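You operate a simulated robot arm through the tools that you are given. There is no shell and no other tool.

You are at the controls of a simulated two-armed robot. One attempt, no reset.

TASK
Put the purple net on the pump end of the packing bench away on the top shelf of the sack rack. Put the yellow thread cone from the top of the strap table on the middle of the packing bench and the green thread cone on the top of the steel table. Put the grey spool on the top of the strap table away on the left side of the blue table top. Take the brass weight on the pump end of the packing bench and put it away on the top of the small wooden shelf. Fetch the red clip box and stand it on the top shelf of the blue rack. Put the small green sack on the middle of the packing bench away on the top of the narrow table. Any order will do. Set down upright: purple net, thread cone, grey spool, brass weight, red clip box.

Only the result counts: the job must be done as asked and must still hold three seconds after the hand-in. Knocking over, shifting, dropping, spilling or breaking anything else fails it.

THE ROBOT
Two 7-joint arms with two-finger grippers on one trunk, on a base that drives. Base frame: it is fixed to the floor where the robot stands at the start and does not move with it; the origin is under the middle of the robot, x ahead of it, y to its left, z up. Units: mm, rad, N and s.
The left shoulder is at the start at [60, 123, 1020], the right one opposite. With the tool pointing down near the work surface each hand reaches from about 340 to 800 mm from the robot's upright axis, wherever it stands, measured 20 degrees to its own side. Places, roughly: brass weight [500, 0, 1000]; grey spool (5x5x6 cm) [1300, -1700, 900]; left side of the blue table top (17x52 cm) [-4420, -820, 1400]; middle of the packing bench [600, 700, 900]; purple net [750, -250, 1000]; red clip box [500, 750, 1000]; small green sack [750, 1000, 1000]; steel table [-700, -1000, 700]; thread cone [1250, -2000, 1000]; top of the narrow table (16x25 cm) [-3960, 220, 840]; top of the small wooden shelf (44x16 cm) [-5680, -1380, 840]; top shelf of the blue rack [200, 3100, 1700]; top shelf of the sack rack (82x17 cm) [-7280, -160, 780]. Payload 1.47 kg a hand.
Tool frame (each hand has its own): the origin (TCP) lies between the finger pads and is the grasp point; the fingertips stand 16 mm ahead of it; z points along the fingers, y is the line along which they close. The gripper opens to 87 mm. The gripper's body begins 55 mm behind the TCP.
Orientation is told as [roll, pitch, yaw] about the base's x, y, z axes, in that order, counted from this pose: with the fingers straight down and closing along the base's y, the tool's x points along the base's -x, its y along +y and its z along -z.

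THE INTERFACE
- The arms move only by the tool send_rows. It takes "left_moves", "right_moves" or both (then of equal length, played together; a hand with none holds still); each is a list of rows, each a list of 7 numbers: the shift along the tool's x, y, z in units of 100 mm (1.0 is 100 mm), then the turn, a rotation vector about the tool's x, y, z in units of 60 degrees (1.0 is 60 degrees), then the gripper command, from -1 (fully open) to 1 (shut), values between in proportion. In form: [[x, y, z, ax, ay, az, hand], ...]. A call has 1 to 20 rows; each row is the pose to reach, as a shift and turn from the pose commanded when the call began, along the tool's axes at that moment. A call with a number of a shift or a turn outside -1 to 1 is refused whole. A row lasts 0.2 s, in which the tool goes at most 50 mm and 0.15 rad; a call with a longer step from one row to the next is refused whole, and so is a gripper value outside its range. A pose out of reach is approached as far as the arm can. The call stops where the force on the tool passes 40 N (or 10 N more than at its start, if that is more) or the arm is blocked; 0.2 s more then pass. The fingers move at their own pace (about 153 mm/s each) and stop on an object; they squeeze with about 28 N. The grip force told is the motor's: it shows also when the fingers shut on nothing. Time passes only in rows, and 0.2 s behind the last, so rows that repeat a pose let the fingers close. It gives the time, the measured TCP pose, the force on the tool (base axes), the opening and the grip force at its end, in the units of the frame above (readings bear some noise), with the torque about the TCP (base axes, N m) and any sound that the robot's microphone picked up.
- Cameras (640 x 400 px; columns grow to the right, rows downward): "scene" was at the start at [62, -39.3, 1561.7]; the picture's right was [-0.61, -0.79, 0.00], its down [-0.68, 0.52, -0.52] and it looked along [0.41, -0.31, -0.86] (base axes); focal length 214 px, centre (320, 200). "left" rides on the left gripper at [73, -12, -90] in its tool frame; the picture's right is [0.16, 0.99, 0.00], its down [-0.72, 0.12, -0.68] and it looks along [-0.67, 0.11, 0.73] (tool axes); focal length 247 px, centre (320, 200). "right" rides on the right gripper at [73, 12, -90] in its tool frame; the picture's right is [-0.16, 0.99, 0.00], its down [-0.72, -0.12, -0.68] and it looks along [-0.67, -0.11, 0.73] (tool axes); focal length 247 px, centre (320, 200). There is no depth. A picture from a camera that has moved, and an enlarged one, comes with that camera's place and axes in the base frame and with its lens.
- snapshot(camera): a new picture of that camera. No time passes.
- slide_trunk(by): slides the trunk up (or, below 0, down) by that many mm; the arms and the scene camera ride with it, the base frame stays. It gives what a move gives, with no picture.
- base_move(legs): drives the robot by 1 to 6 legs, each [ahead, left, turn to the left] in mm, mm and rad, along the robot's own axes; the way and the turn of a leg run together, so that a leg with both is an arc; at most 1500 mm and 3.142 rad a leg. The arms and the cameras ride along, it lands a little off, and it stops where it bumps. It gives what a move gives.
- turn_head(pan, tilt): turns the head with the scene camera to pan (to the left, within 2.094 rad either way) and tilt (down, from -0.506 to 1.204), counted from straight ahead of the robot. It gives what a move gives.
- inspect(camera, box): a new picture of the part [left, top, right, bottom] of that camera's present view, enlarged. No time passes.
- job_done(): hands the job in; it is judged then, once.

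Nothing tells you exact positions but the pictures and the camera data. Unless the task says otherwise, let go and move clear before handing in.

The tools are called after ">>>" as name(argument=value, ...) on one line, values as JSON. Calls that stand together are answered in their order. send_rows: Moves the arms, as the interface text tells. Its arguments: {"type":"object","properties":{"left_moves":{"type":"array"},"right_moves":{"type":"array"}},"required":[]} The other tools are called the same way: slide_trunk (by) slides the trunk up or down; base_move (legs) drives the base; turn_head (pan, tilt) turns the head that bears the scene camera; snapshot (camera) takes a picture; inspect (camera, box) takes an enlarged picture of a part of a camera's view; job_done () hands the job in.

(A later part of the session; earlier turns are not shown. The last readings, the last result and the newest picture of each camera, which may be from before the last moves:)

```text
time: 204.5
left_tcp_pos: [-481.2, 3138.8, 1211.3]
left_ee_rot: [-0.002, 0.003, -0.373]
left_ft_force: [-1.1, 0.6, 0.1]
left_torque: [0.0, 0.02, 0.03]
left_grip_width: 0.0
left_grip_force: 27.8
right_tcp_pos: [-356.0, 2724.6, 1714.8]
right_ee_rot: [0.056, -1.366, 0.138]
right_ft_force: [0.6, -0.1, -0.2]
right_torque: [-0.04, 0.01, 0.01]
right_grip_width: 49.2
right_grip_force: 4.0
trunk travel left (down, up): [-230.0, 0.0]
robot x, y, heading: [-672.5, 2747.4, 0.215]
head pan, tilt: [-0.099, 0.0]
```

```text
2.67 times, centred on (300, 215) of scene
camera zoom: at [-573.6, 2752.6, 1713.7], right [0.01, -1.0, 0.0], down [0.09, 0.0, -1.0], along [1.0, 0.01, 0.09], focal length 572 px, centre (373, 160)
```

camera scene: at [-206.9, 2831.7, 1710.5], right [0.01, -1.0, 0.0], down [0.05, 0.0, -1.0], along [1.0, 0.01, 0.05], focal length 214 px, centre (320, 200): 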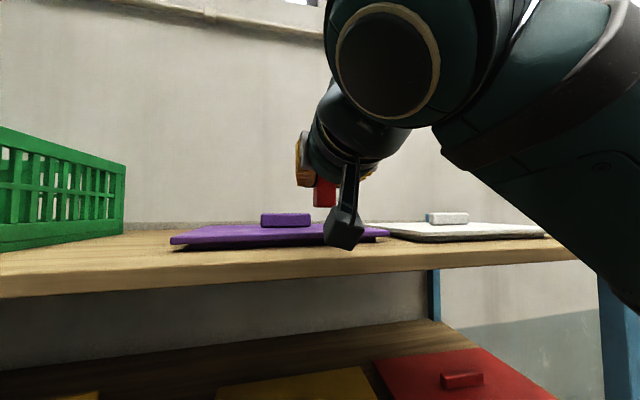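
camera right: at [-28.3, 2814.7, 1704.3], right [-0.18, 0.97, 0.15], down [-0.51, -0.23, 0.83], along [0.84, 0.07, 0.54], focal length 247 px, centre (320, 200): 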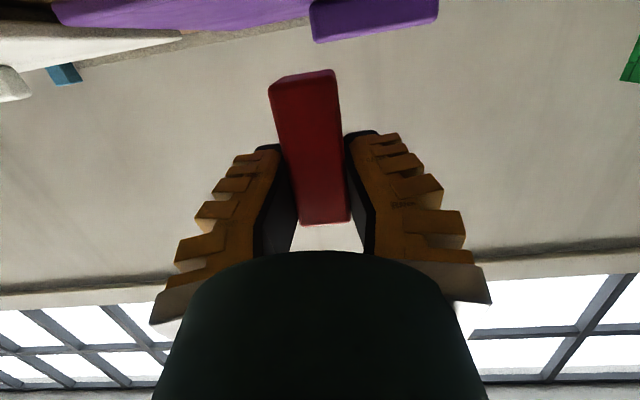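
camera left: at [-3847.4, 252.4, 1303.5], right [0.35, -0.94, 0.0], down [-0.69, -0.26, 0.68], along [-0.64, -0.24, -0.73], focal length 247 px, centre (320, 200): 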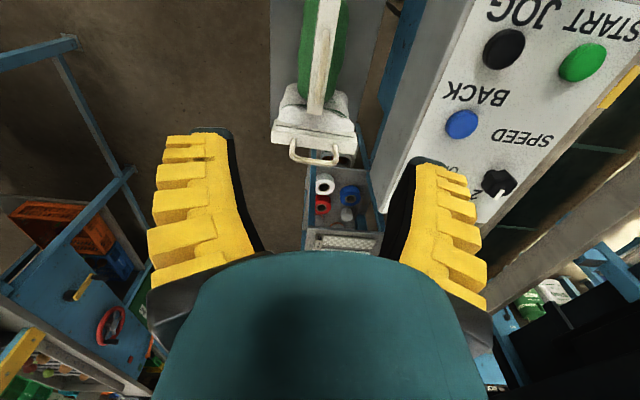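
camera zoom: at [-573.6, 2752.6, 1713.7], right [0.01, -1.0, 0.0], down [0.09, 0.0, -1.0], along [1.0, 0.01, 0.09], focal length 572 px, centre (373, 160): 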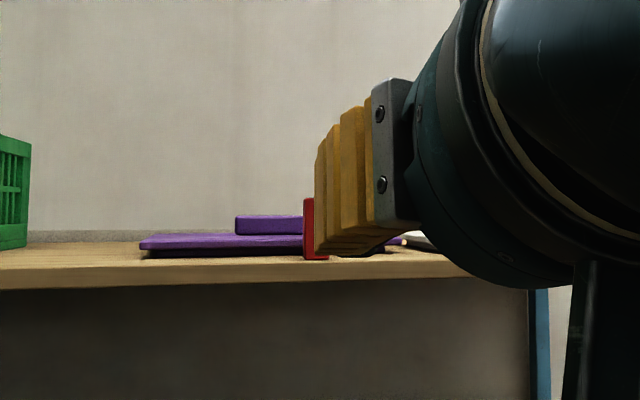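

The red box stands on the shelf. My right arm is brushing the head, so I move it down and to the right, away from the head.

>>> send_rows(right_moves=[[0.1, -0.2, 0.2, 0, 0, 0, 0], [0.2, -0.4, 0.4, 0, 0, 0, 0], [0.4, -0.7, 0.5, 0, 0, 0, 0], [0.7, -0.9, 0.6, 0, 0, 0, 0], [1, -1, 0.6, 0, 0, 0, 0]])

>>> send_rows(right_moves=[[0.25, -0.2, 0, 0, 0, 0, 0], [0.5, -0.4, 0, 0, 0, 0, 0], [0.75, -0.7, 0, 0, 0, 0, 0], [1, -1, 0, 0, 0, 0, 0]])

>>> turn_head(pan=0.0, tilt=0.05)

>>> snapshot(camera="scene")

>>> inspect(camera="scene", box=[160, 150, 400, 280])

```text
time: 205.7
left_tcp_pos: [-481.9, 3139.0, 1211.1]
left_ee_rot: [-0.002, 0.002, -0.374]
left_ft_force: [-0.2, -0.5, -0.4]
left_torque: [-0.03, 0.02, -0.03]
left_grip_width: 0.0
left_grip_force: 27.7
right_tcp_pos: [-285.6, 2667.4, 1606.3]
right_ee_rot: [0.059, -1.379, 0.146]
right_ft_force: [0.3, -0.2, -0.6]
right_torque: [0.01, 0.01, 0.03]
right_grip_width: 49.0
right_grip_force: 4.1
right hand out of reach, approached as far as the arm can: row 3, 4, 5
trunk travel left (down, up): [-230.0, 0.0]
robot x, y, heading: [-673.1, 2749.2, 0.215]
head pan, tilt: [-0.099, 0.0]
```

```text
time: 206.7
left_tcp_pos: [-482.4, 3137.2, 1212.5]
left_ee_rot: [-0.001, 0.001, -0.374]
left_ft_force: [0.3, 0.4, 0.4]
left_torque: [0.06, 0.04, 0.01]
left_grip_width: 0.0
left_grip_force: 27.8
right_tcp_pos: [-229.0, 2616.4, 1501.4]
right_ee_rot: [0.016, -1.373, 0.194]
right_ft_force: [0.7, -1.8, 0.4]
right_torque: [0.02, 0.01, 0.06]
right_grip_width: 48.9
right_grip_force: 4.2
right hand out of reach, approached as far as the arm can: row 1, 2, 3, 4
trunk travel left (down, up): [-230.0, 0.0]
robot x, y, heading: [-669.1, 2748.4, 0.213]
head pan, tilt: [-0.099, 0.0]
```

```text
time: 207.3
left_tcp_pos: [-481.2, 3138.4, 1211.9]
left_ee_rot: [-0.001, 0.001, -0.372]
left_ft_force: [-0.2, 0.0, -0.4]
left_torque: [-0.03, -0.05, 0.02]
left_grip_width: 0.0
left_grip_force: 28.0
right_tcp_pos: [-228.7, 2621.5, 1501.6]
right_ee_rot: [0.004, -1.374, 0.209]
right_ft_force: [0.3, -0.2, -0.4]
right_torque: [-0.03, 0.01, 0.0]
right_grip_width: 49.4
right_grip_force: 3.6
trunk travel left (down, up): [-230.0, 0.0]
robot x, y, heading: [-670.8, 2749.4, 0.219]
head pan, tilt: [0.0, 0.051]
```

```text
taken
camera scene: at [-571.6, 2771.5, 1701.4], right [0.21, -0.98, 0.0], down [-0.05, -0.01, -1.0], along [0.98, 0.21, -0.05], focal length 214 px, centre (320, 200)
```

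scene: 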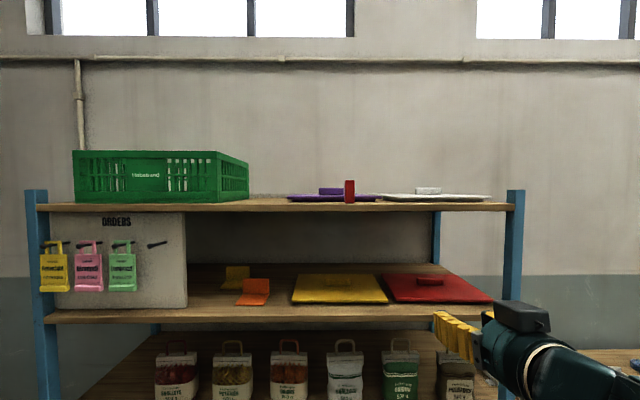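

```text
2.67 times, centred on (280, 215) of scene
camera zoom: at [-571.6, 2771.5, 1701.4], right [0.21, -0.98, 0.0], down [-0.05, -0.01, -1.0], along [0.98, 0.21, -0.05], focal length 572 px, centre (427, 160)
```

zoom: 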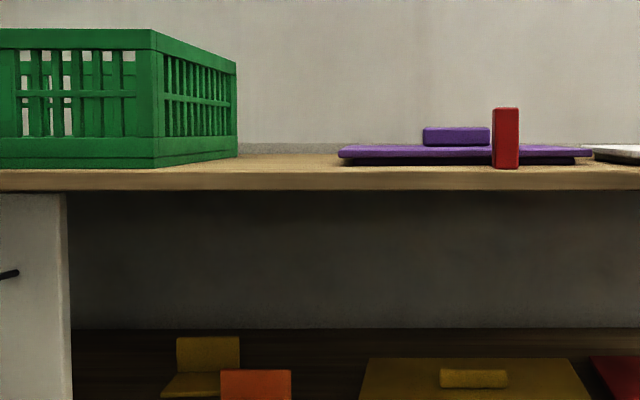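

The red clip box stands upright on the rack's top shelf, the purple lid settled in place. Next are the purple net and brass weight; I bring the right hand back to pointing down.

>>> send_rows(right_moves=[[0.25, 0, 0, 0, 0.05, 0, -0.5], [0.5, 0, 0, 0, 0.1, 0, -1], [0.75, 0, 0, 0, 0.2, 0, -1], [0.95, 0, 0, 0, 0.34, 0, -1], [0.95, 0, 0, 0, 0.48, 0, -1], [0.95, 0, 0, 0, 0.62, 0, -1], [0.95, 0, 0, 0, 0.667, 0, -1]], left_moves=[[0, 0, 0, 0, 0, 0, 0], [-0.2, 0, 0, 0, 0, 0, -1], [-0.4, 0, 0, 0, 0, 0, -1], [-0.6, 0, 0, 0, 0, -0.1, -1], [-0.8, 0, 0, 0, 0, -0.2, -1], [-0.9, 0, 0, 0, 0, -0.3, -1], [-1, 0, 0, 0, 0, -0.4, -1]])

>>> send_rows(right_moves=[[0.1, 0, 0.1, 0, 0.14, 0, -1], [0.2, 0, 0.2, 0, 0.28, 0, -1], [0.3, 0, 0.3, 0, 0.42, 0, -1], [0.4, 0, 0.4, 0, 0.56, 0, -1], [0.5, 0, 0.5, 0, 0.667, 0, -1]], left_moves=[[-0.2, -0.1, 0, 0, 0, -0.05, -1], [-0.4, -0.2, 0, 0, 0, -0.1, -1], [-0.6, -0.3, 0, 0, 0, -0.15, -1], [-0.8, -0.4, 0, 0, 0, -0.16, -1], [-1, -0.5, 0, 0, 0, -0.16, -1]])

```text
time: 208.9
left_tcp_pos: [-388.6, 3101.8, 1209.7]
left_ee_rot: [0.0, 0.001, 0.048]
left_ft_force: [0.6, 0.1, -0.7]
left_torque: [0.01, 0.02, -0.02]
left_grip_width: 86.8
left_grip_force: 0.0
right_tcp_pos: [-246.4, 2616.1, 1406.9]
right_ee_rot: [0.013, -0.676, 0.197]
right_ft_force: [-0.8, -0.9, -0.3]
right_torque: [0.03, 0.01, 0.0]
right_grip_width: 87.0
right_grip_force: 0.0
trunk travel left (down, up): [-230.0, 0.0]
robot x, y, heading: [-670.3, 2746.6, 0.225]
head pan, tilt: [0.0, 0.051]
```

```text
time: 210.1
left_tcp_pos: [-285.3, 3057.9, 1210.3]
left_ee_rot: [-0.001, 0.004, 0.216]
left_ft_force: [0.4, -0.2, 0.4]
left_torque: [0.02, 0.01, 0.0]
left_grip_width: 87.1
left_grip_force: 0.1
right_tcp_pos: [-253.7, 2614.8, 1335.4]
right_ee_rot: [0.011, 0.022, 0.203]
right_ft_force: [-0.5, -0.1, 0.1]
right_torque: [0.01, 0.04, 0.04]
right_grip_width: 87.1
right_grip_force: 0.0
trunk travel left (down, up): [-230.0, 0.0]
robot x, y, heading: [-666.6, 2747.6, 0.218]
head pan, tilt: [0.0, 0.051]
```

>>> base_move(legs=[[0, 0, -0.007], [0, -1480, 0], [0, -1480, 0]])

>>> turn_head(pan=-0.1, tilt=0.8)

>>> snapshot(camera="scene")

```text
time: 236.7
left_tcp_pos: [258.7, 78.2, 1208.8]
left_ee_rot: [0.0, 0.001, 0.162]
left_ft_force: [0.2, 0.6, -0.1]
left_torque: [0.0, 0.04, 0.0]
left_grip_width: 87.1
left_grip_force: 0.1
right_tcp_pos: [265.7, -364.8, 1336.5]
right_ee_rot: [0.011, 0.019, 0.154]
right_ft_force: [0.1, -0.4, 0.4]
right_torque: [0.01, 0.02, 0.0]
right_grip_width: 86.9
right_grip_force: 0.0
trunk travel left (down, up): [-230.0, 0.0]
robot x, y, heading: [-140.7, -209.3, 0.158]
head pan, tilt: [0.0, 0.051]
```

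```text
time: 237.8
left_tcp_pos: [258.8, 78.5, 1210.5]
left_ee_rot: [-0.001, 0.001, 0.16]
left_ft_force: [-0.1, 0.4, 0.7]
left_torque: [0.0, 0.02, 0.01]
left_grip_width: 87.0
left_grip_force: 0.0
right_tcp_pos: [265.6, -364.9, 1337.5]
right_ee_rot: [0.009, 0.019, 0.155]
right_ft_force: [0.9, 1.0, -0.6]
right_torque: [0.02, -0.01, 0.0]
right_grip_width: 86.9
right_grip_force: 0.1
trunk travel left (down, up): [-230.0, 0.0]
robot x, y, heading: [-139.0, -208.8, 0.163]
head pan, tilt: [-0.099, 0.799]
```

```text
taken
camera scene: at [-51.5, -202.3, 1633.9], right [0.06, -1.0, 0.0], down [-0.71, -0.05, -0.7], along [0.7, 0.04, -0.72], focal length 214 px, centre (320, 200)
```

scene: 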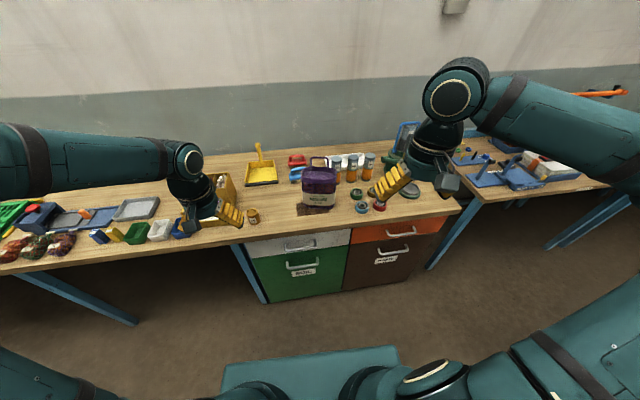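

>>> base_move(legs=[[0, 0, 0.05], [170, 25, 0]])

>>> turn_head(pan=-0.05, tilt=0.85)

>>> snapshot(camera="scene")

>>> inspect(camera="scene", box=[220, 90, 440, 230])

>>> snapshot(camera="right")

>>> snapshot(camera="left")

```text
time: 239.7
left_tcp_pos: [401.7, 156.5, 1210.3]
left_ee_rot: [-0.001, 0.004, 0.208]
left_ft_force: [-0.3, -0.3, 0.1]
left_torque: [-0.01, 0.0, -0.03]
left_grip_width: 87.0
left_grip_force: 0.0
right_tcp_pos: [429.9, -284.2, 1336.5]
right_ee_rot: [0.01, 0.019, 0.201]
right_ft_force: [-0.7, 0.9, -0.5]
right_torque: [-0.02, -0.01, -0.02]
right_grip_width: 87.0
right_grip_force: 0.1
trunk travel left (down, up): [-230.0, 0.0]
robot x, y, heading: [17.7, -150.6, 0.211]
head pan, tilt: [-0.099, 0.799]
```

```text
time: 240.3
left_tcp_pos: [401.8, 156.7, 1210.2]
left_ee_rot: [-0.001, 0.001, 0.206]
left_ft_force: [0.6, 0.2, 1.1]
left_torque: [0.01, 0.01, 0.04]
left_grip_width: 87.1
left_grip_force: 0.0
right_tcp_pos: [430.3, -285.9, 1336.9]
right_ee_rot: [0.011, 0.019, 0.202]
right_ft_force: [0.2, 0.6, 1.0]
right_torque: [0.02, 0.01, 0.02]
right_grip_width: 87.1
right_grip_force: 0.1
trunk travel left (down, up): [-230.0, 0.0]
robot x, y, heading: [16.3, -154.6, 0.214]
head pan, tilt: [-0.051, 0.85]
```

```text
taken
camera scene: at [102.3, -134.6, 1629.8], right [0.16, -0.99, 0.0], down [-0.74, -0.12, -0.66], along [0.65, 0.11, -0.75], focal length 214 px, centre (320, 200)
```

scene: 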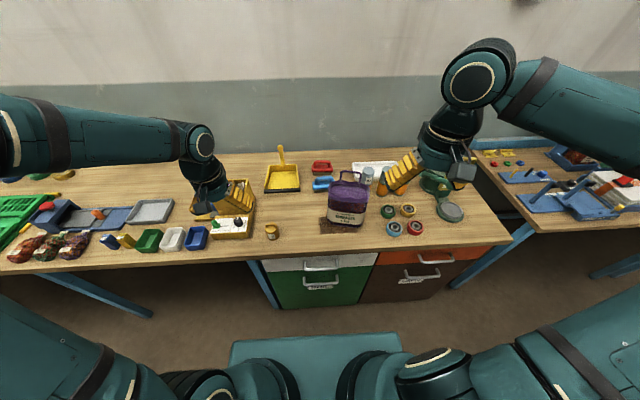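

```text
2.86 times, centred on (330, 160) of scene
camera zoom: at [102.3, -134.6, 1629.8], right [0.16, -0.99, 0.0], down [-0.74, -0.12, -0.66], along [0.65, 0.11, -0.75], focal length 613 px, centre (291, 314)
```

zoom: 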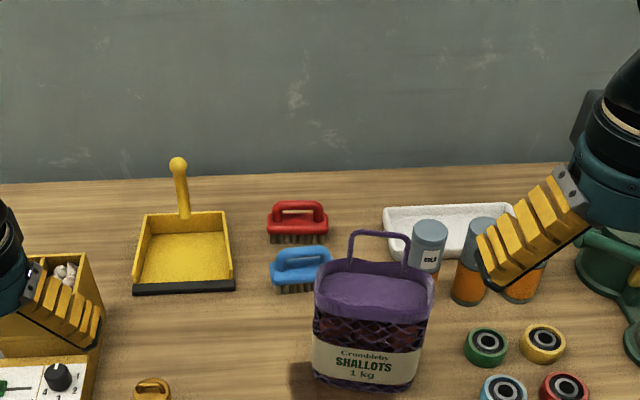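

```text
taken
camera right: at [357.5, -289.3, 1427.3], right [-0.04, 1.0, 0.01], down [0.75, 0.03, 0.67], along [0.66, 0.03, -0.75], focal length 247 px, centre (320, 200)
```

right: 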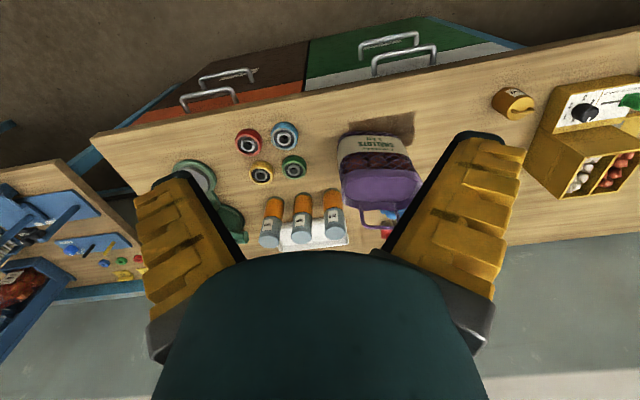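

```text
taken
camera left: at [332.4, 129.8, 1300.9], right [-0.36, 0.93, 0.0], down [0.69, 0.26, 0.68], along [0.63, 0.24, -0.73], focal length 247 px, centre (320, 200)
```

left: 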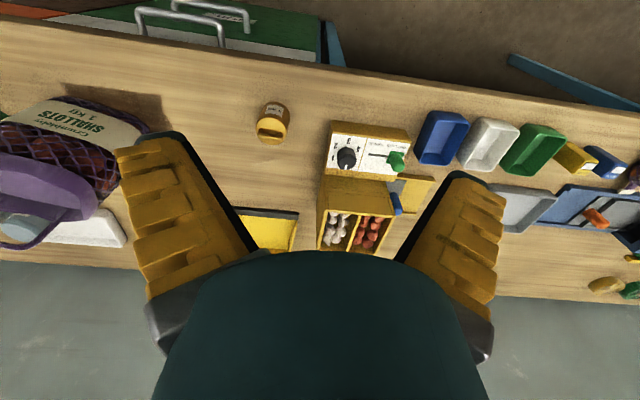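

The net is a tall bag (~155×95×167 mm) with a loop handle on top. I move the right hand over it for a closer look.

>>> send_rows(right_moves=[[-0.2, 0.25, 0, 0, 0, 0, -1], [-0.4, 0.5, 0, 0, 0, 0, -1], [-0.55, 0.75, 0, 0, 0, 0, -1], [-0.6, 1, 0, 0, 0, 0, -1]])

>>> snapshot(camera="right")

>>> inspect(camera="scene", box=[290, 130, 410, 240])

```text
time: 241.3
left_tcp_pos: [400.9, 155.8, 1210.9]
left_ee_rot: [0.0, 0.0, 0.209]
left_ft_force: [0.6, 0.0, 0.3]
left_torque: [0.0, 0.03, 0.0]
left_grip_width: 86.8
left_grip_force: 0.1
right_tcp_pos: [467.9, -175.4, 1334.6]
right_ee_rot: [0.012, 0.018, 0.201]
right_ft_force: [-0.1, 0.0, -0.6]
right_torque: [0.01, -0.03, 0.01]
right_grip_width: 87.1
right_grip_force: 0.1
trunk travel left (down, up): [-230.0, 0.0]
robot x, y, heading: [14.9, -154.1, 0.208]
head pan, tilt: [-0.051, 0.85]
```

```text
taken
camera right: at [395.7, -178.5, 1426.2], right [-0.04, 1.0, 0.01], down [0.75, 0.03, 0.67], along [0.67, 0.03, -0.75], focal length 247 px, centre (320, 200)
```

right: 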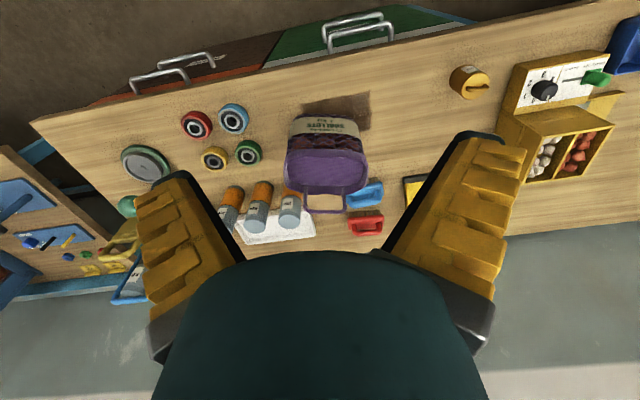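

```text
3.64 times, centred on (350, 185) of scene
camera zoom: at [101.9, -134.0, 1629.8], right [0.16, -0.99, 0.0], down [-0.74, -0.12, -0.66], along [0.65, 0.11, -0.75], focal length 780 px, centre (211, 254)
```

zoom: 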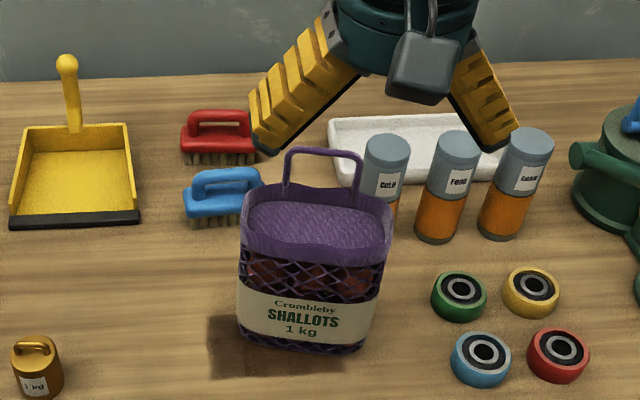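

>>> inspect(camera="right", box=[240, 80, 440, 240])

>>> inspect(camera="left", box=[0, 60, 300, 260])

```text
2.50 times, centred on (340, 160) of right
camera zoom: at [395.7, -178.5, 1426.2], right [-0.04, 1.0, 0.01], down [0.75, 0.03, 0.67], along [0.67, 0.03, -0.75], focal length 617 px, centre (270, 300)
```

zoom: 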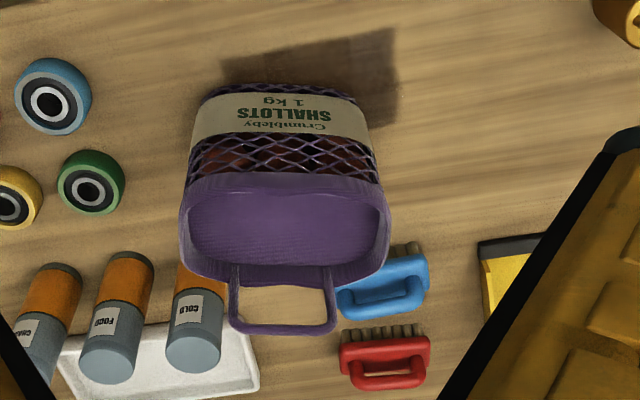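

```text
2.00 times, centred on (150, 160) of left
camera zoom: at [332.1, 130.3, 1300.8], right [-0.36, 0.93, 0.0], down [0.69, 0.26, 0.68], along [0.63, 0.24, -0.73], focal length 494 px, centre (660, 280)
```

zoom: 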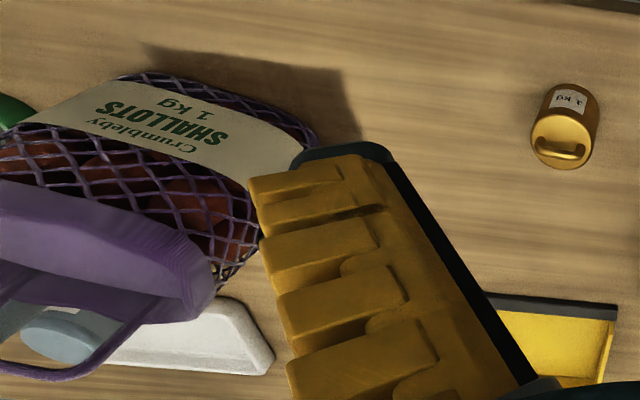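

The handle is a vertical loop at the bag's back: top bar centre about (704, -157, 1107), 70 mm wide, along base y. The brass weight is a ~50 mm cylinder at about (530, 125). I move the base 60 mm nearer and go for the weight with the left hand first.

>>> base_move(legs=[[60, 0, 0]])

>>> snapshot(camera="left")

>>> inspect(camera="scene", box=[200, 170, 320, 260])

```text
time: 242.3
left_tcp_pos: [460.9, 168.7, 1210.1]
left_ee_rot: [0.0, 0.003, 0.208]
left_ft_force: [0.2, 1.1, -0.2]
left_torque: [-0.03, 0.05, -0.02]
left_grip_width: 87.1
left_grip_force: 0.0
right_tcp_pos: [528.2, -163.3, 1334.2]
right_ee_rot: [0.011, 0.02, 0.201]
right_ft_force: [1.3, 0.1, 0.9]
right_torque: [0.03, 0.08, 0.02]
right_grip_width: 87.1
right_grip_force: 0.2
trunk travel left (down, up): [-230.0, 0.0]
robot x, y, heading: [77.0, -140.3, 0.215]
head pan, tilt: [-0.051, 0.85]
```

```text
taken
camera left: at [392.4, 142.6, 1300.4], right [-0.36, 0.93, 0.0], down [0.69, 0.26, 0.68], along [0.63, 0.24, -0.74], focal length 247 px, centre (320, 200)
```

left: 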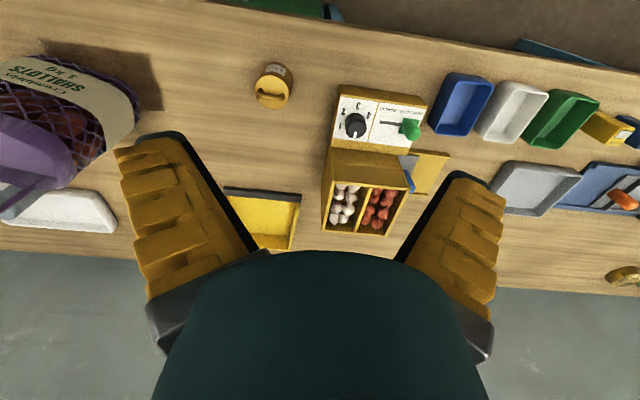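

```text
4.44 times, centred on (260, 215) of scene
camera zoom: at [162.6, -121.6, 1629.7], right [0.16, -0.99, 0.0], down [-0.74, -0.12, -0.66], along [0.65, 0.11, -0.75], focal length 953 px, centre (587, 133)
```

zoom: 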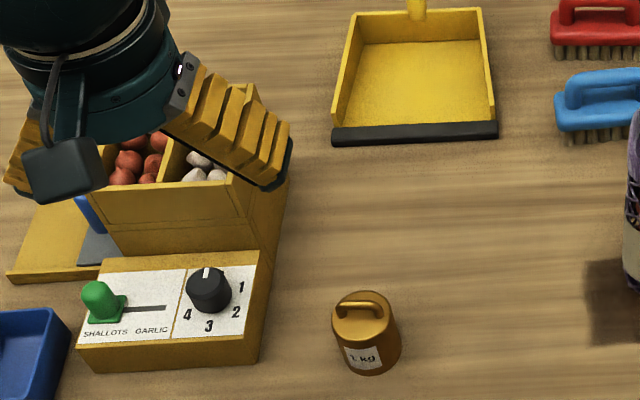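

>>> send_rows(left_moves=[[-0.2, -0.15, 0.2, 0, 0, 0, -0.6], [-0.4, -0.3, 0.5, 0, 0, 0, -0.6], [-0.55, -0.45, 0.75, 0, 0, 0, -0.6], [-0.66, -0.58, 1, 0, 0, 0, -0.6]])

>>> snapshot(camera="left")

>>> inspect(camera="scene", box=[200, 150, 340, 260])

```text
time: 243.3
left_tcp_pos: [536.4, 125.3, 1109.8]
left_ee_rot: [0.0, 0.003, 0.207]
left_ft_force: [0.2, -0.8, 0.1]
left_torque: [0.0, 0.02, 0.01]
left_grip_width: 72.9
left_grip_force: 2.4
right_tcp_pos: [528.1, -163.1, 1334.9]
right_ee_rot: [0.012, 0.019, 0.199]
right_ft_force: [0.2, 0.1, -0.4]
right_torque: [0.0, 0.05, 0.0]
right_grip_width: 87.0
right_grip_force: 0.1
trunk travel left (down, up): [-230.0, 0.0]
robot x, y, heading: [76.3, -140.1, 0.212]
head pan, tilt: [-0.051, 0.85]
```

```text
taken
camera left: at [467.6, 98.0, 1200.4], right [-0.36, 0.93, 0.0], down [0.69, 0.26, 0.68], along [0.63, 0.24, -0.74], focal length 247 px, centre (320, 200)
```

left: 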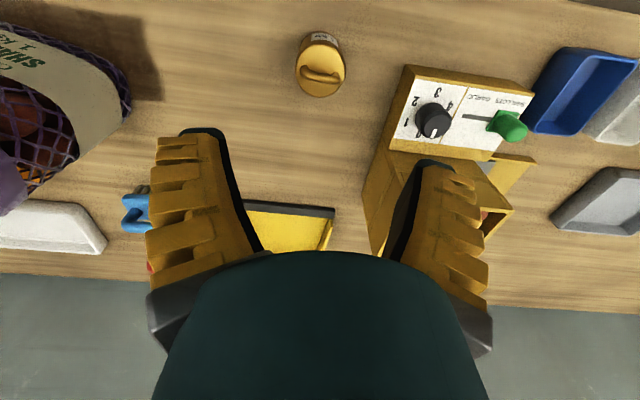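

```text
3.64 times, centred on (270, 205) of scene
camera zoom: at [162.2, -122.2, 1629.7], right [0.16, -0.99, 0.0], down [-0.74, -0.12, -0.66], along [0.65, 0.11, -0.75], focal length 780 px, centre (502, 182)
```

zoom: 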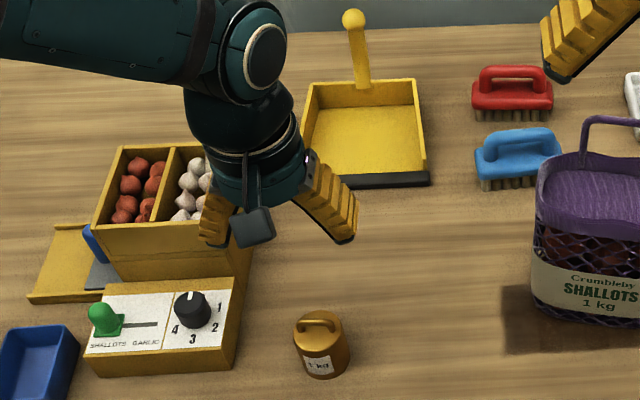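

The hand is centred over the weight. I lower and grip it.

>>> send_rows(left_moves=[[0, 0, 0.3, 0, 0, 0, -0.6], [0, 0, 0.6, 0, 0, 0, -0.6], [0, 0, 1, 0, 0, 0, -0.6]])

>>> send_rows(left_moves=[[0, 0, 0.25, 0, 0, 0, -0.6], [0, 0, 0.5, 0, 0, 0, -0.6], [0, 0, 0.6, 0, 0, 0, -0.6]])

>>> snapshot(camera="left")

>>> inspect(camera="scene", box=[200, 150, 340, 260])

```text
time: 244.1
left_tcp_pos: [537.4, 124.9, 1009.5]
left_ee_rot: [0.001, 0.004, 0.209]
left_ft_force: [-0.1, 0.3, 0.2]
left_torque: [-0.01, 0.03, -0.02]
left_grip_width: 73.1
left_grip_force: 2.3
right_tcp_pos: [528.3, -163.2, 1334.2]
right_ee_rot: [0.011, 0.022, 0.2]
right_ft_force: [-0.5, -0.4, 0.7]
right_torque: [0.01, -0.01, -0.02]
right_grip_width: 87.0
right_grip_force: 0.1
trunk travel left (down, up): [-230.0, 0.0]
robot x, y, heading: [76.8, -139.2, 0.21]
head pan, tilt: [-0.051, 0.85]
```

```text
time: 244.9
left_tcp_pos: [535.6, 127.1, 948.4]
left_ee_rot: [0.001, 0.003, 0.207]
left_ft_force: [0.6, 0.3, 0.1]
left_torque: [-0.02, -0.01, -0.04]
left_grip_width: 73.3
left_grip_force: 2.5
right_tcp_pos: [526.8, -164.4, 1333.7]
right_ee_rot: [0.013, 0.021, 0.2]
right_ft_force: [-0.2, -0.7, 0.6]
right_torque: [-0.02, 0.01, -0.02]
right_grip_width: 87.0
right_grip_force: 0.0
trunk travel left (down, up): [-230.0, 0.0]
robot x, y, heading: [75.3, -142.7, 0.211]
head pan, tilt: [-0.051, 0.85]
```

```text
taken
camera left: at [466.3, 99.0, 1040.1], right [-0.36, 0.93, 0.0], down [0.69, 0.26, 0.68], along [0.63, 0.24, -0.73], focal length 247 px, centre (320, 200)
```

left: 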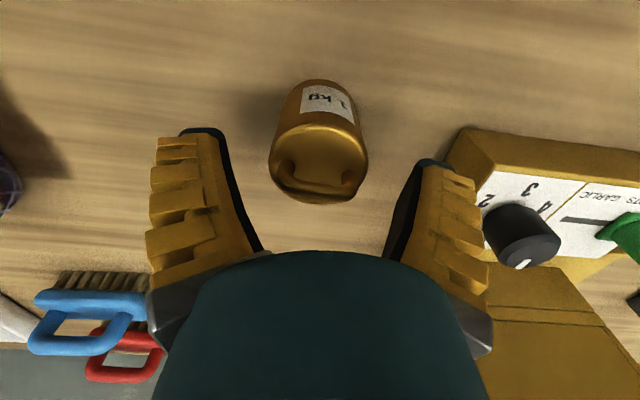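

```text
3.64 times, centred on (270, 205) of scene
camera zoom: at [160.6, -122.2, 1629.8], right [0.16, -0.99, 0.0], down [-0.74, -0.12, -0.66], along [0.65, 0.11, -0.75], focal length 780 px, centre (502, 182)
```

zoom: 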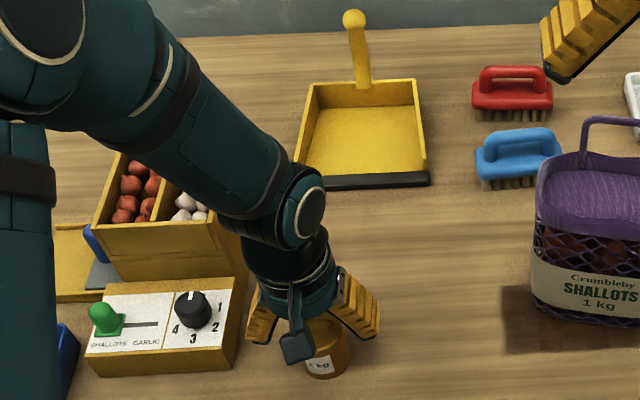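

>>> send_rows(left_moves=[[0, 0, 0.15, 0, 0, 0, -0.6], [0, 0, 0.3, 0, 0, 0, -0.6], [0, 0, 0.42, 0, 0, 0, -0.6], [0, 0, 0.42, 0, 0, 0, 1], [0, 0, 0.42, 0, 0, 0, 1], [0, 0, 0.42, 0, 0, 0, 1], [0, 0, 0.42, 0, 0, 0, 1]])

>>> snapshot(camera="left")

```text
time: 246.5
left_tcp_pos: [535.3, 127.4, 909.9]
left_ee_rot: [0.0, 0.003, 0.206]
left_ft_force: [-1.6, -1.9, 0.5]
left_torque: [0.01, -0.08, -0.03]
left_grip_width: 49.2
left_grip_force: 27.8
right_tcp_pos: [527.0, -163.2, 1334.4]
right_ee_rot: [0.013, 0.018, 0.201]
right_ft_force: [0.5, 0.0, -0.1]
right_torque: [-0.03, 0.0, -0.02]
right_grip_width: 87.0
right_grip_force: 0.1
trunk travel left (down, up): [-230.0, 0.0]
robot x, y, heading: [75.9, -138.2, 0.209]
head pan, tilt: [-0.051, 0.85]
```

```text
taken
camera left: at [467.2, 99.2, 998.9], right [-0.36, 0.93, 0.0], down [0.69, 0.26, 0.68], along [0.63, 0.24, -0.73], focal length 247 px, centre (320, 200)
```

left: 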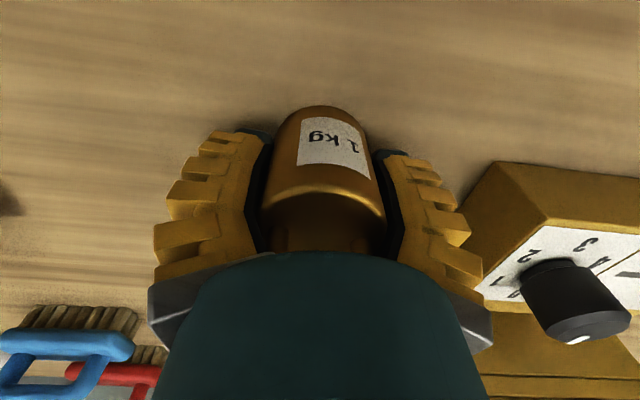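

Gripped at 49 mm. I lift the weight.

>>> send_rows(left_moves=[[0, 0, -0.1, 0, 0, 0, 1], [0, 0, -0.3, 0, 0, 0, 1], [0, 0, -0.6, 0, 0, 0, 1], [0, 0, -1, 0, 0, 0, 1]])

>>> send_rows(left_moves=[[0.2, 0.1, -0.3, 0, 0, 0, 1], [0.4, 0.2, -0.6, 0, 0, 0, 1], [0.6, 0.3, -0.9, 0, 0, 0, 1], [0.8, 0.4, -1, 0, 0, 0, 1]], right_moves=[[0, 0, 0, 0, 0, -0.14, -1], [0, 0, 0, 0, 0, -0.28, -1], [0, 0, 0, 0, 0, -0.42, -1], [0, 0, 0, 0, 0, -0.56, -1]])

>>> send_rows(right_moves=[[0, 0, 0, 0, 0, -0.14, -1], [0, 0, 0, 0, 0, -0.28, -1], [0, 0, 0, 0, 0, -0.42, -1], [0, 0, 0, 0, 0, -0.56, -1], [0, 0, 0, 0, 0, -0.7, -1], [0, 0, 0, 0, 0, -0.745, -1]])

>>> snapshot(camera="right")

>>> snapshot(camera="scene")

```text
time: 247.5
left_tcp_pos: [534.9, 124.0, 1010.1]
left_ee_rot: [-0.001, 0.001, 0.207]
left_ft_force: [-0.7, -0.2, -9.6]
left_torque: [0.02, 0.01, -0.01]
left_grip_width: 48.8
left_grip_force: 28.0
right_tcp_pos: [525.2, -163.4, 1335.1]
right_ee_rot: [0.013, 0.017, 0.2]
right_ft_force: [-0.3, -0.4, -0.3]
right_torque: [0.0, -0.02, -0.01]
right_grip_width: 87.2
right_grip_force: 0.0
trunk travel left (down, up): [-230.0, 0.0]
robot x, y, heading: [76.6, -139.5, 0.218]
head pan, tilt: [-0.051, 0.85]
```

```text
time: 248.5
left_tcp_pos: [448.7, 148.9, 1108.9]
left_ee_rot: [0.0, 0.002, 0.207]
left_ft_force: [-0.1, 0.5, -9.7]
left_torque: [0.02, -0.08, -0.02]
left_grip_width: 48.3
left_grip_force: 27.8
right_tcp_pos: [526.5, -162.3, 1335.1]
right_ee_rot: [0.019, 0.009, 0.79]
right_ft_force: [-0.2, 0.0, -0.2]
right_torque: [-0.02, -0.02, 0.01]
right_grip_width: 86.9
right_grip_force: 0.1
trunk travel left (down, up): [-230.0, 0.0]
robot x, y, heading: [73.4, -141.2, 0.214]
head pan, tilt: [-0.051, 0.85]
```

```text
time: 249.9
left_tcp_pos: [448.2, 148.2, 1108.6]
left_ee_rot: [0.0, 0.002, 0.207]
left_ft_force: [-0.1, -0.1, -9.6]
left_torque: [-0.01, 0.0, -0.01]
left_grip_width: 48.2
left_grip_force: 27.9
right_tcp_pos: [526.7, -164.0, 1334.6]
right_ee_rot: [0.021, -0.006, 1.568]
right_ft_force: [-0.1, 0.0, -0.6]
right_torque: [-0.01, 0.03, 0.0]
right_grip_width: 87.0
right_grip_force: 0.0
trunk travel left (down, up): [-230.0, 0.0]
robot x, y, heading: [73.3, -139.1, 0.211]
head pan, tilt: [-0.051, 0.85]
```

```text
taken
camera right: at [516.7, -236.6, 1424.2], right [-0.99, 0.16, 0.02], down [0.13, 0.72, 0.68], along [0.09, 0.68, -0.73], focal length 247 px, centre (320, 200)
```

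right: 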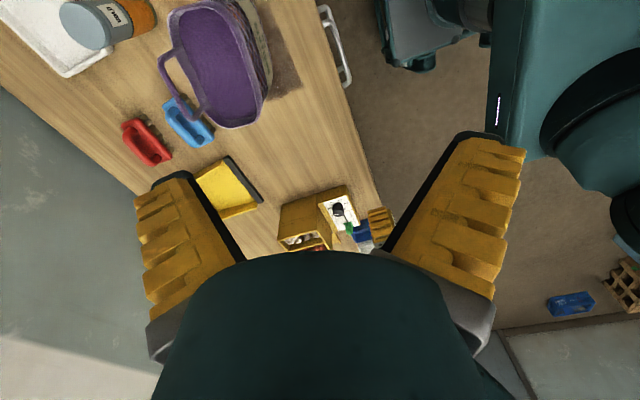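

```text
taken
camera scene: at [161.1, -121.7, 1629.8], right [0.16, -0.99, 0.0], down [-0.74, -0.12, -0.66], along [0.65, 0.11, -0.75], focal length 214 px, centre (320, 200)
```

scene: 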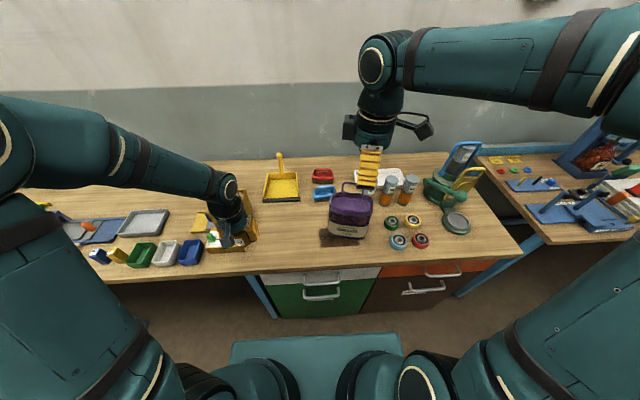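

>>> inspect(camera="right", box=[120, 0, 320, 140])

```text
2.86 times, centred on (220, 70) of right
camera zoom: at [516.7, -236.6, 1424.2], right [-0.99, 0.16, 0.02], down [0.13, 0.72, 0.68], along [0.09, 0.68, -0.73], focal length 706 px, centre (606, 571)
```

zoom: 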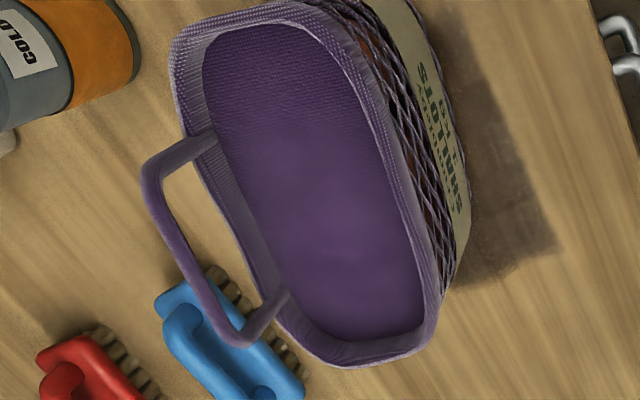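

The handle's top bar is at about (700, -155), z≈1110. I bring the right hand over it.

>>> send_rows(right_moves=[[-0.02, -0.25, 0.25, 0, 0, 0, -0.3], [-0.04, -0.5, 0.5, 0, 0, 0, -0.3], [-0.06, -0.75, 0.75, 0, 0, 0, -0.3], [-0.09, -0.95, 1, 0, 0, 0, -0.3]])

>>> send_rows(right_moves=[[0, -0.25, 0.2, 0, 0, 0, -0.3], [0, -0.5, 0.4, 0, 0, 0, -0.3], [0, -0.79, 0.5, 0, 0, 0, -0.3]])

>>> snapshot(camera="right")

>>> inspect(camera="scene", box=[290, 130, 430, 250])

```text
time: 250.9
left_tcp_pos: [450.1, 149.2, 1107.8]
left_ee_rot: [-0.001, 0.003, 0.207]
left_ft_force: [1.1, 0.4, -10.1]
left_torque: [-0.01, -0.01, 0.01]
left_grip_width: 48.0
left_grip_force: 27.9
right_tcp_pos: [620.2, -150.7, 1233.6]
right_ee_rot: [0.022, -0.006, 1.568]
right_ft_force: [1.2, 0.2, -0.8]
right_torque: [0.01, 0.01, 0.0]
right_grip_width: 61.6
right_grip_force: 4.0
trunk travel left (down, up): [-230.0, 0.0]
robot x, y, heading: [75.5, -136.8, 0.211]
head pan, tilt: [-0.051, 0.85]
```

```text
time: 251.7
left_tcp_pos: [450.7, 149.9, 1108.6]
left_ee_rot: [-0.003, 0.003, 0.208]
left_ft_force: [1.1, -0.1, -10.1]
left_torque: [0.02, 0.03, 0.01]
left_grip_width: 48.1
left_grip_force: 27.9
right_tcp_pos: [699.3, -152.0, 1181.2]
right_ee_rot: [0.022, -0.008, 1.567]
right_ft_force: [0.1, 0.4, 0.0]
right_torque: [0.04, 0.03, -0.01]
right_grip_width: 61.1
right_grip_force: 3.6
trunk travel left (down, up): [-230.0, 0.0]
robot x, y, heading: [77.0, -139.0, 0.215]
head pan, tilt: [-0.051, 0.85]
```

```text
taken
camera right: at [688.1, -226.7, 1270.8], right [-0.99, 0.16, 0.02], down [0.13, 0.72, 0.68], along [0.09, 0.68, -0.73], focal length 247 px, centre (320, 200)
```

right: 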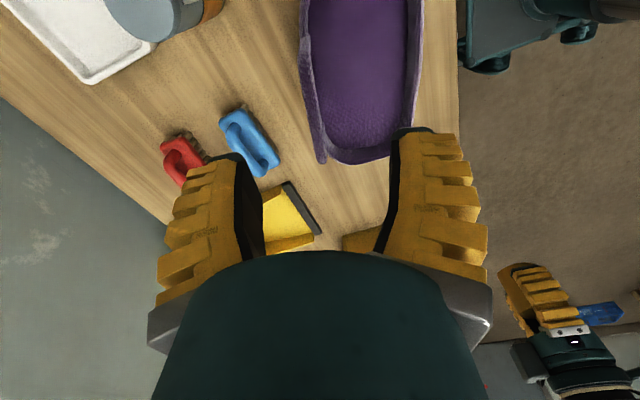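

```text
3.33 times, centred on (360, 190) of scene
camera zoom: at [162.7, -121.6, 1629.6], right [0.16, -0.99, 0.0], down [-0.74, -0.12, -0.66], along [0.65, 0.11, -0.75], focal length 715 px, centre (187, 233)
```

zoom: 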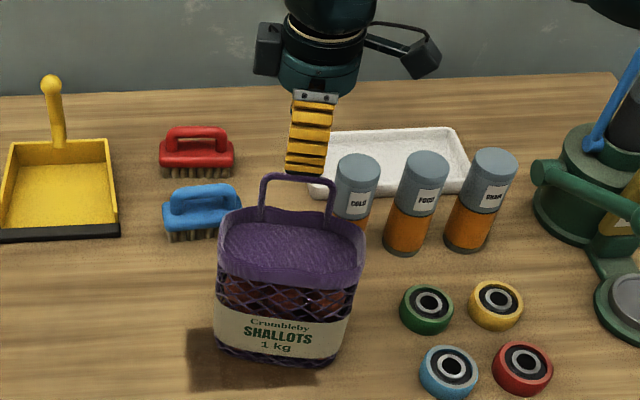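

>>> send_rows(right_moves=[[0, 0, 0.2, 0, 0, 0, -0.3], [0, 0, 0.4, 0, 0, 0, -0.3], [0, -0.02, 0.6, 0, 0, 0, -0.3]])

>>> snapshot(camera="right")

>>> inspect(camera="scene", box=[290, 130, 430, 250])

```text
time: 252.5
left_tcp_pos: [449.6, 149.2, 1108.8]
left_ee_rot: [0.0, 0.004, 0.207]
left_ft_force: [0.4, -0.3, -9.8]
left_torque: [0.02, -0.02, 0.05]
left_grip_width: 48.0
left_grip_force: 27.9
right_tcp_pos: [700.3, -153.0, 1119.1]
right_ee_rot: [0.021, -0.007, 1.567]
right_ft_force: [0.1, -0.4, 0.1]
right_torque: [0.0, -0.04, 0.02]
right_grip_width: 61.1
right_grip_force: 3.4
trunk travel left (down, up): [-230.0, 0.0]
robot x, y, heading: [75.0, -138.0, 0.209]
head pan, tilt: [-0.051, 0.85]
```

```text
taken
camera right: at [689.2, -226.9, 1209.3], right [-0.99, 0.16, 0.02], down [0.13, 0.72, 0.68], along [0.09, 0.68, -0.73], focal length 247 px, centre (320, 200)
```

right: 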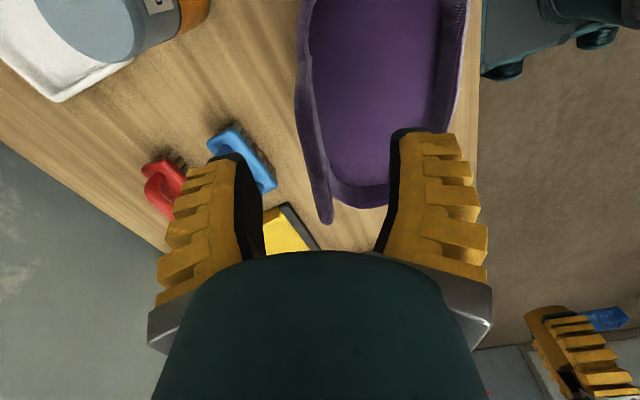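

```text
3.33 times, centred on (360, 190) of scene
camera zoom: at [161.8, -121.6, 1629.7], right [0.16, -0.99, 0.0], down [-0.74, -0.12, -0.66], along [0.65, 0.11, -0.75], focal length 715 px, centre (187, 233)
```

zoom: 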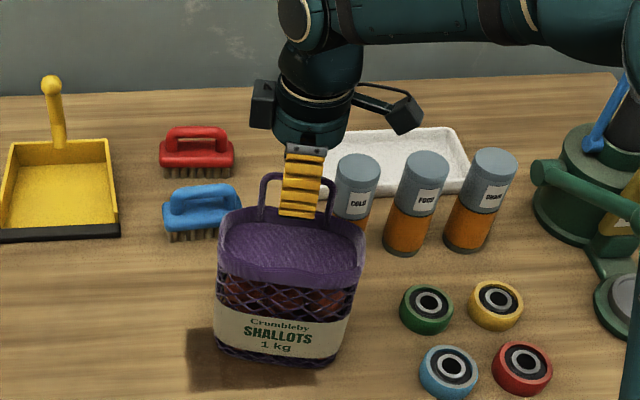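

>>> send_rows(right_moves=[[0, 0, 0.1, 0, 0, 0, -0.3], [0, 0, 0.22, 0, 0, 0, -0.3], [0, 0, 0.22, 0, 0, 0, 1], [0, 0, 0.22, 0, 0, 0, 1], [0, 0, 0.22, 0, 0, 0, 1], [0, 0, 0.22, 0, 0, 0, 1]])

>>> snapshot(camera="right")

>>> inspect(camera="scene", box=[290, 130, 430, 250])

```text
time: 253.9
left_tcp_pos: [449.1, 148.6, 1108.2]
left_ee_rot: [0.001, 0.003, 0.207]
left_ft_force: [-0.8, -0.6, -9.3]
left_torque: [0.01, -0.02, 0.01]
left_grip_width: 47.8
left_grip_force: 28.0
right_tcp_pos: [699.8, -153.1, 1098.5]
right_ee_rot: [0.021, -0.007, 1.568]
right_ft_force: [-0.1, 0.4, 0.2]
right_torque: [0.02, 0.01, -0.04]
right_grip_width: 0.0
right_grip_force: 27.5
trunk travel left (down, up): [-230.0, 0.0]
robot x, y, heading: [72.2, -136.9, 0.215]
head pan, tilt: [-0.051, 0.85]
```

```text
taken
camera right: at [688.4, -227.1, 1188.8], right [-0.99, 0.16, 0.02], down [0.13, 0.72, 0.68], along [0.09, 0.68, -0.73], focal length 247 px, centre (320, 200)
```

right: 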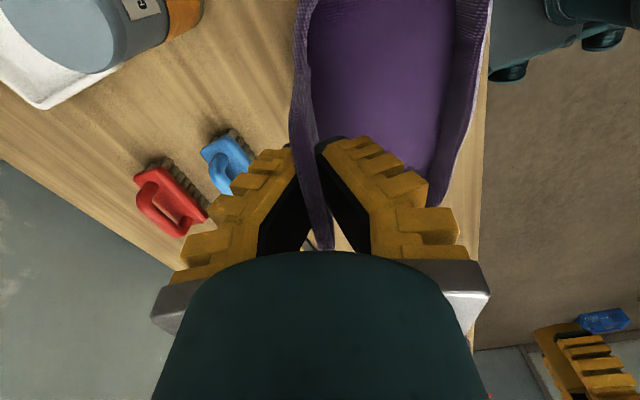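

```text
3.33 times, centred on (360, 190) of scene
camera zoom: at [161.2, -121.7, 1629.8], right [0.16, -0.99, 0.0], down [-0.74, -0.12, -0.66], along [0.65, 0.11, -0.75], focal length 715 px, centre (187, 233)
```

zoom: 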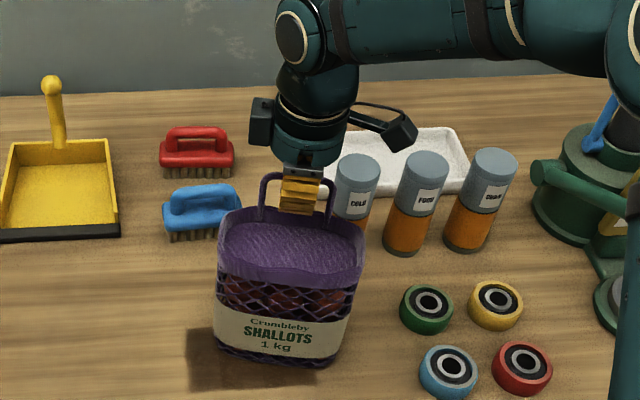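

The fingers have closed under the handle bar like a hook. I lift slowly and watch the bag.

>>> send_rows(right_moves=[[0, 0, -0.05, 0, 0, 0, 1], [0, 0, -0.1, 0, 0, 0, 1], [0, 0, -0.16, 0, 0, 0, 1], [0, 0, -0.22, 0, 0, 0, 1], [0, 0, -0.3, 0, 0, 0, 1], [0, 0, -0.4, 0, 0, 0, 1]])

>>> snapshot(camera="right")

>>> inspect(camera="scene", box=[290, 130, 430, 250])

```text
time: 255.3
left_tcp_pos: [449.4, 147.9, 1108.7]
left_ee_rot: [0.0, 0.003, 0.207]
left_ft_force: [-0.2, 0.1, -9.6]
left_torque: [0.02, -0.01, 0.01]
left_grip_width: 47.9
left_grip_force: 27.8
right_tcp_pos: [700.3, -153.9, 1140.4]
right_ee_rot: [0.02, -0.007, 1.568]
right_ft_force: [-1.1, 0.2, -10.4]
right_torque: [-0.03, 0.04, 0.02]
right_grip_width: 6.1
right_grip_force: 28.0
trunk travel left (down, up): [-230.0, 0.0]
robot x, y, heading: [76.4, -136.7, 0.209]
head pan, tilt: [-0.051, 0.85]
```

```text
taken
camera right: at [689.6, -226.4, 1229.0], right [-0.99, 0.16, 0.02], down [0.13, 0.72, 0.68], along [0.09, 0.68, -0.73], focal length 247 px, centre (320, 200)
```

right: 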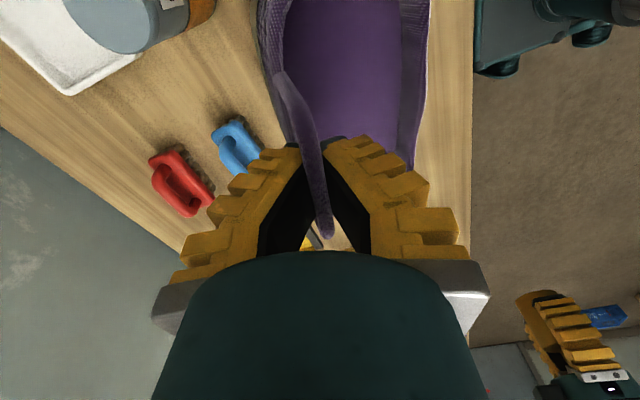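

```text
3.33 times, centred on (360, 190) of scene
camera zoom: at [161.8, -121.7, 1629.7], right [0.16, -0.99, 0.0], down [-0.74, -0.12, -0.66], along [0.65, 0.11, -0.75], focal length 715 px, centre (187, 233)
```

zoom: 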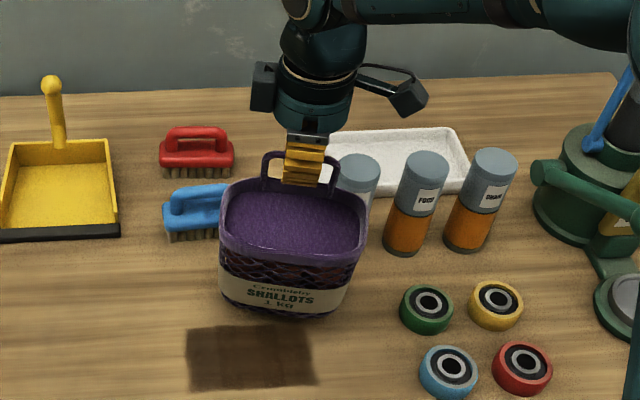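

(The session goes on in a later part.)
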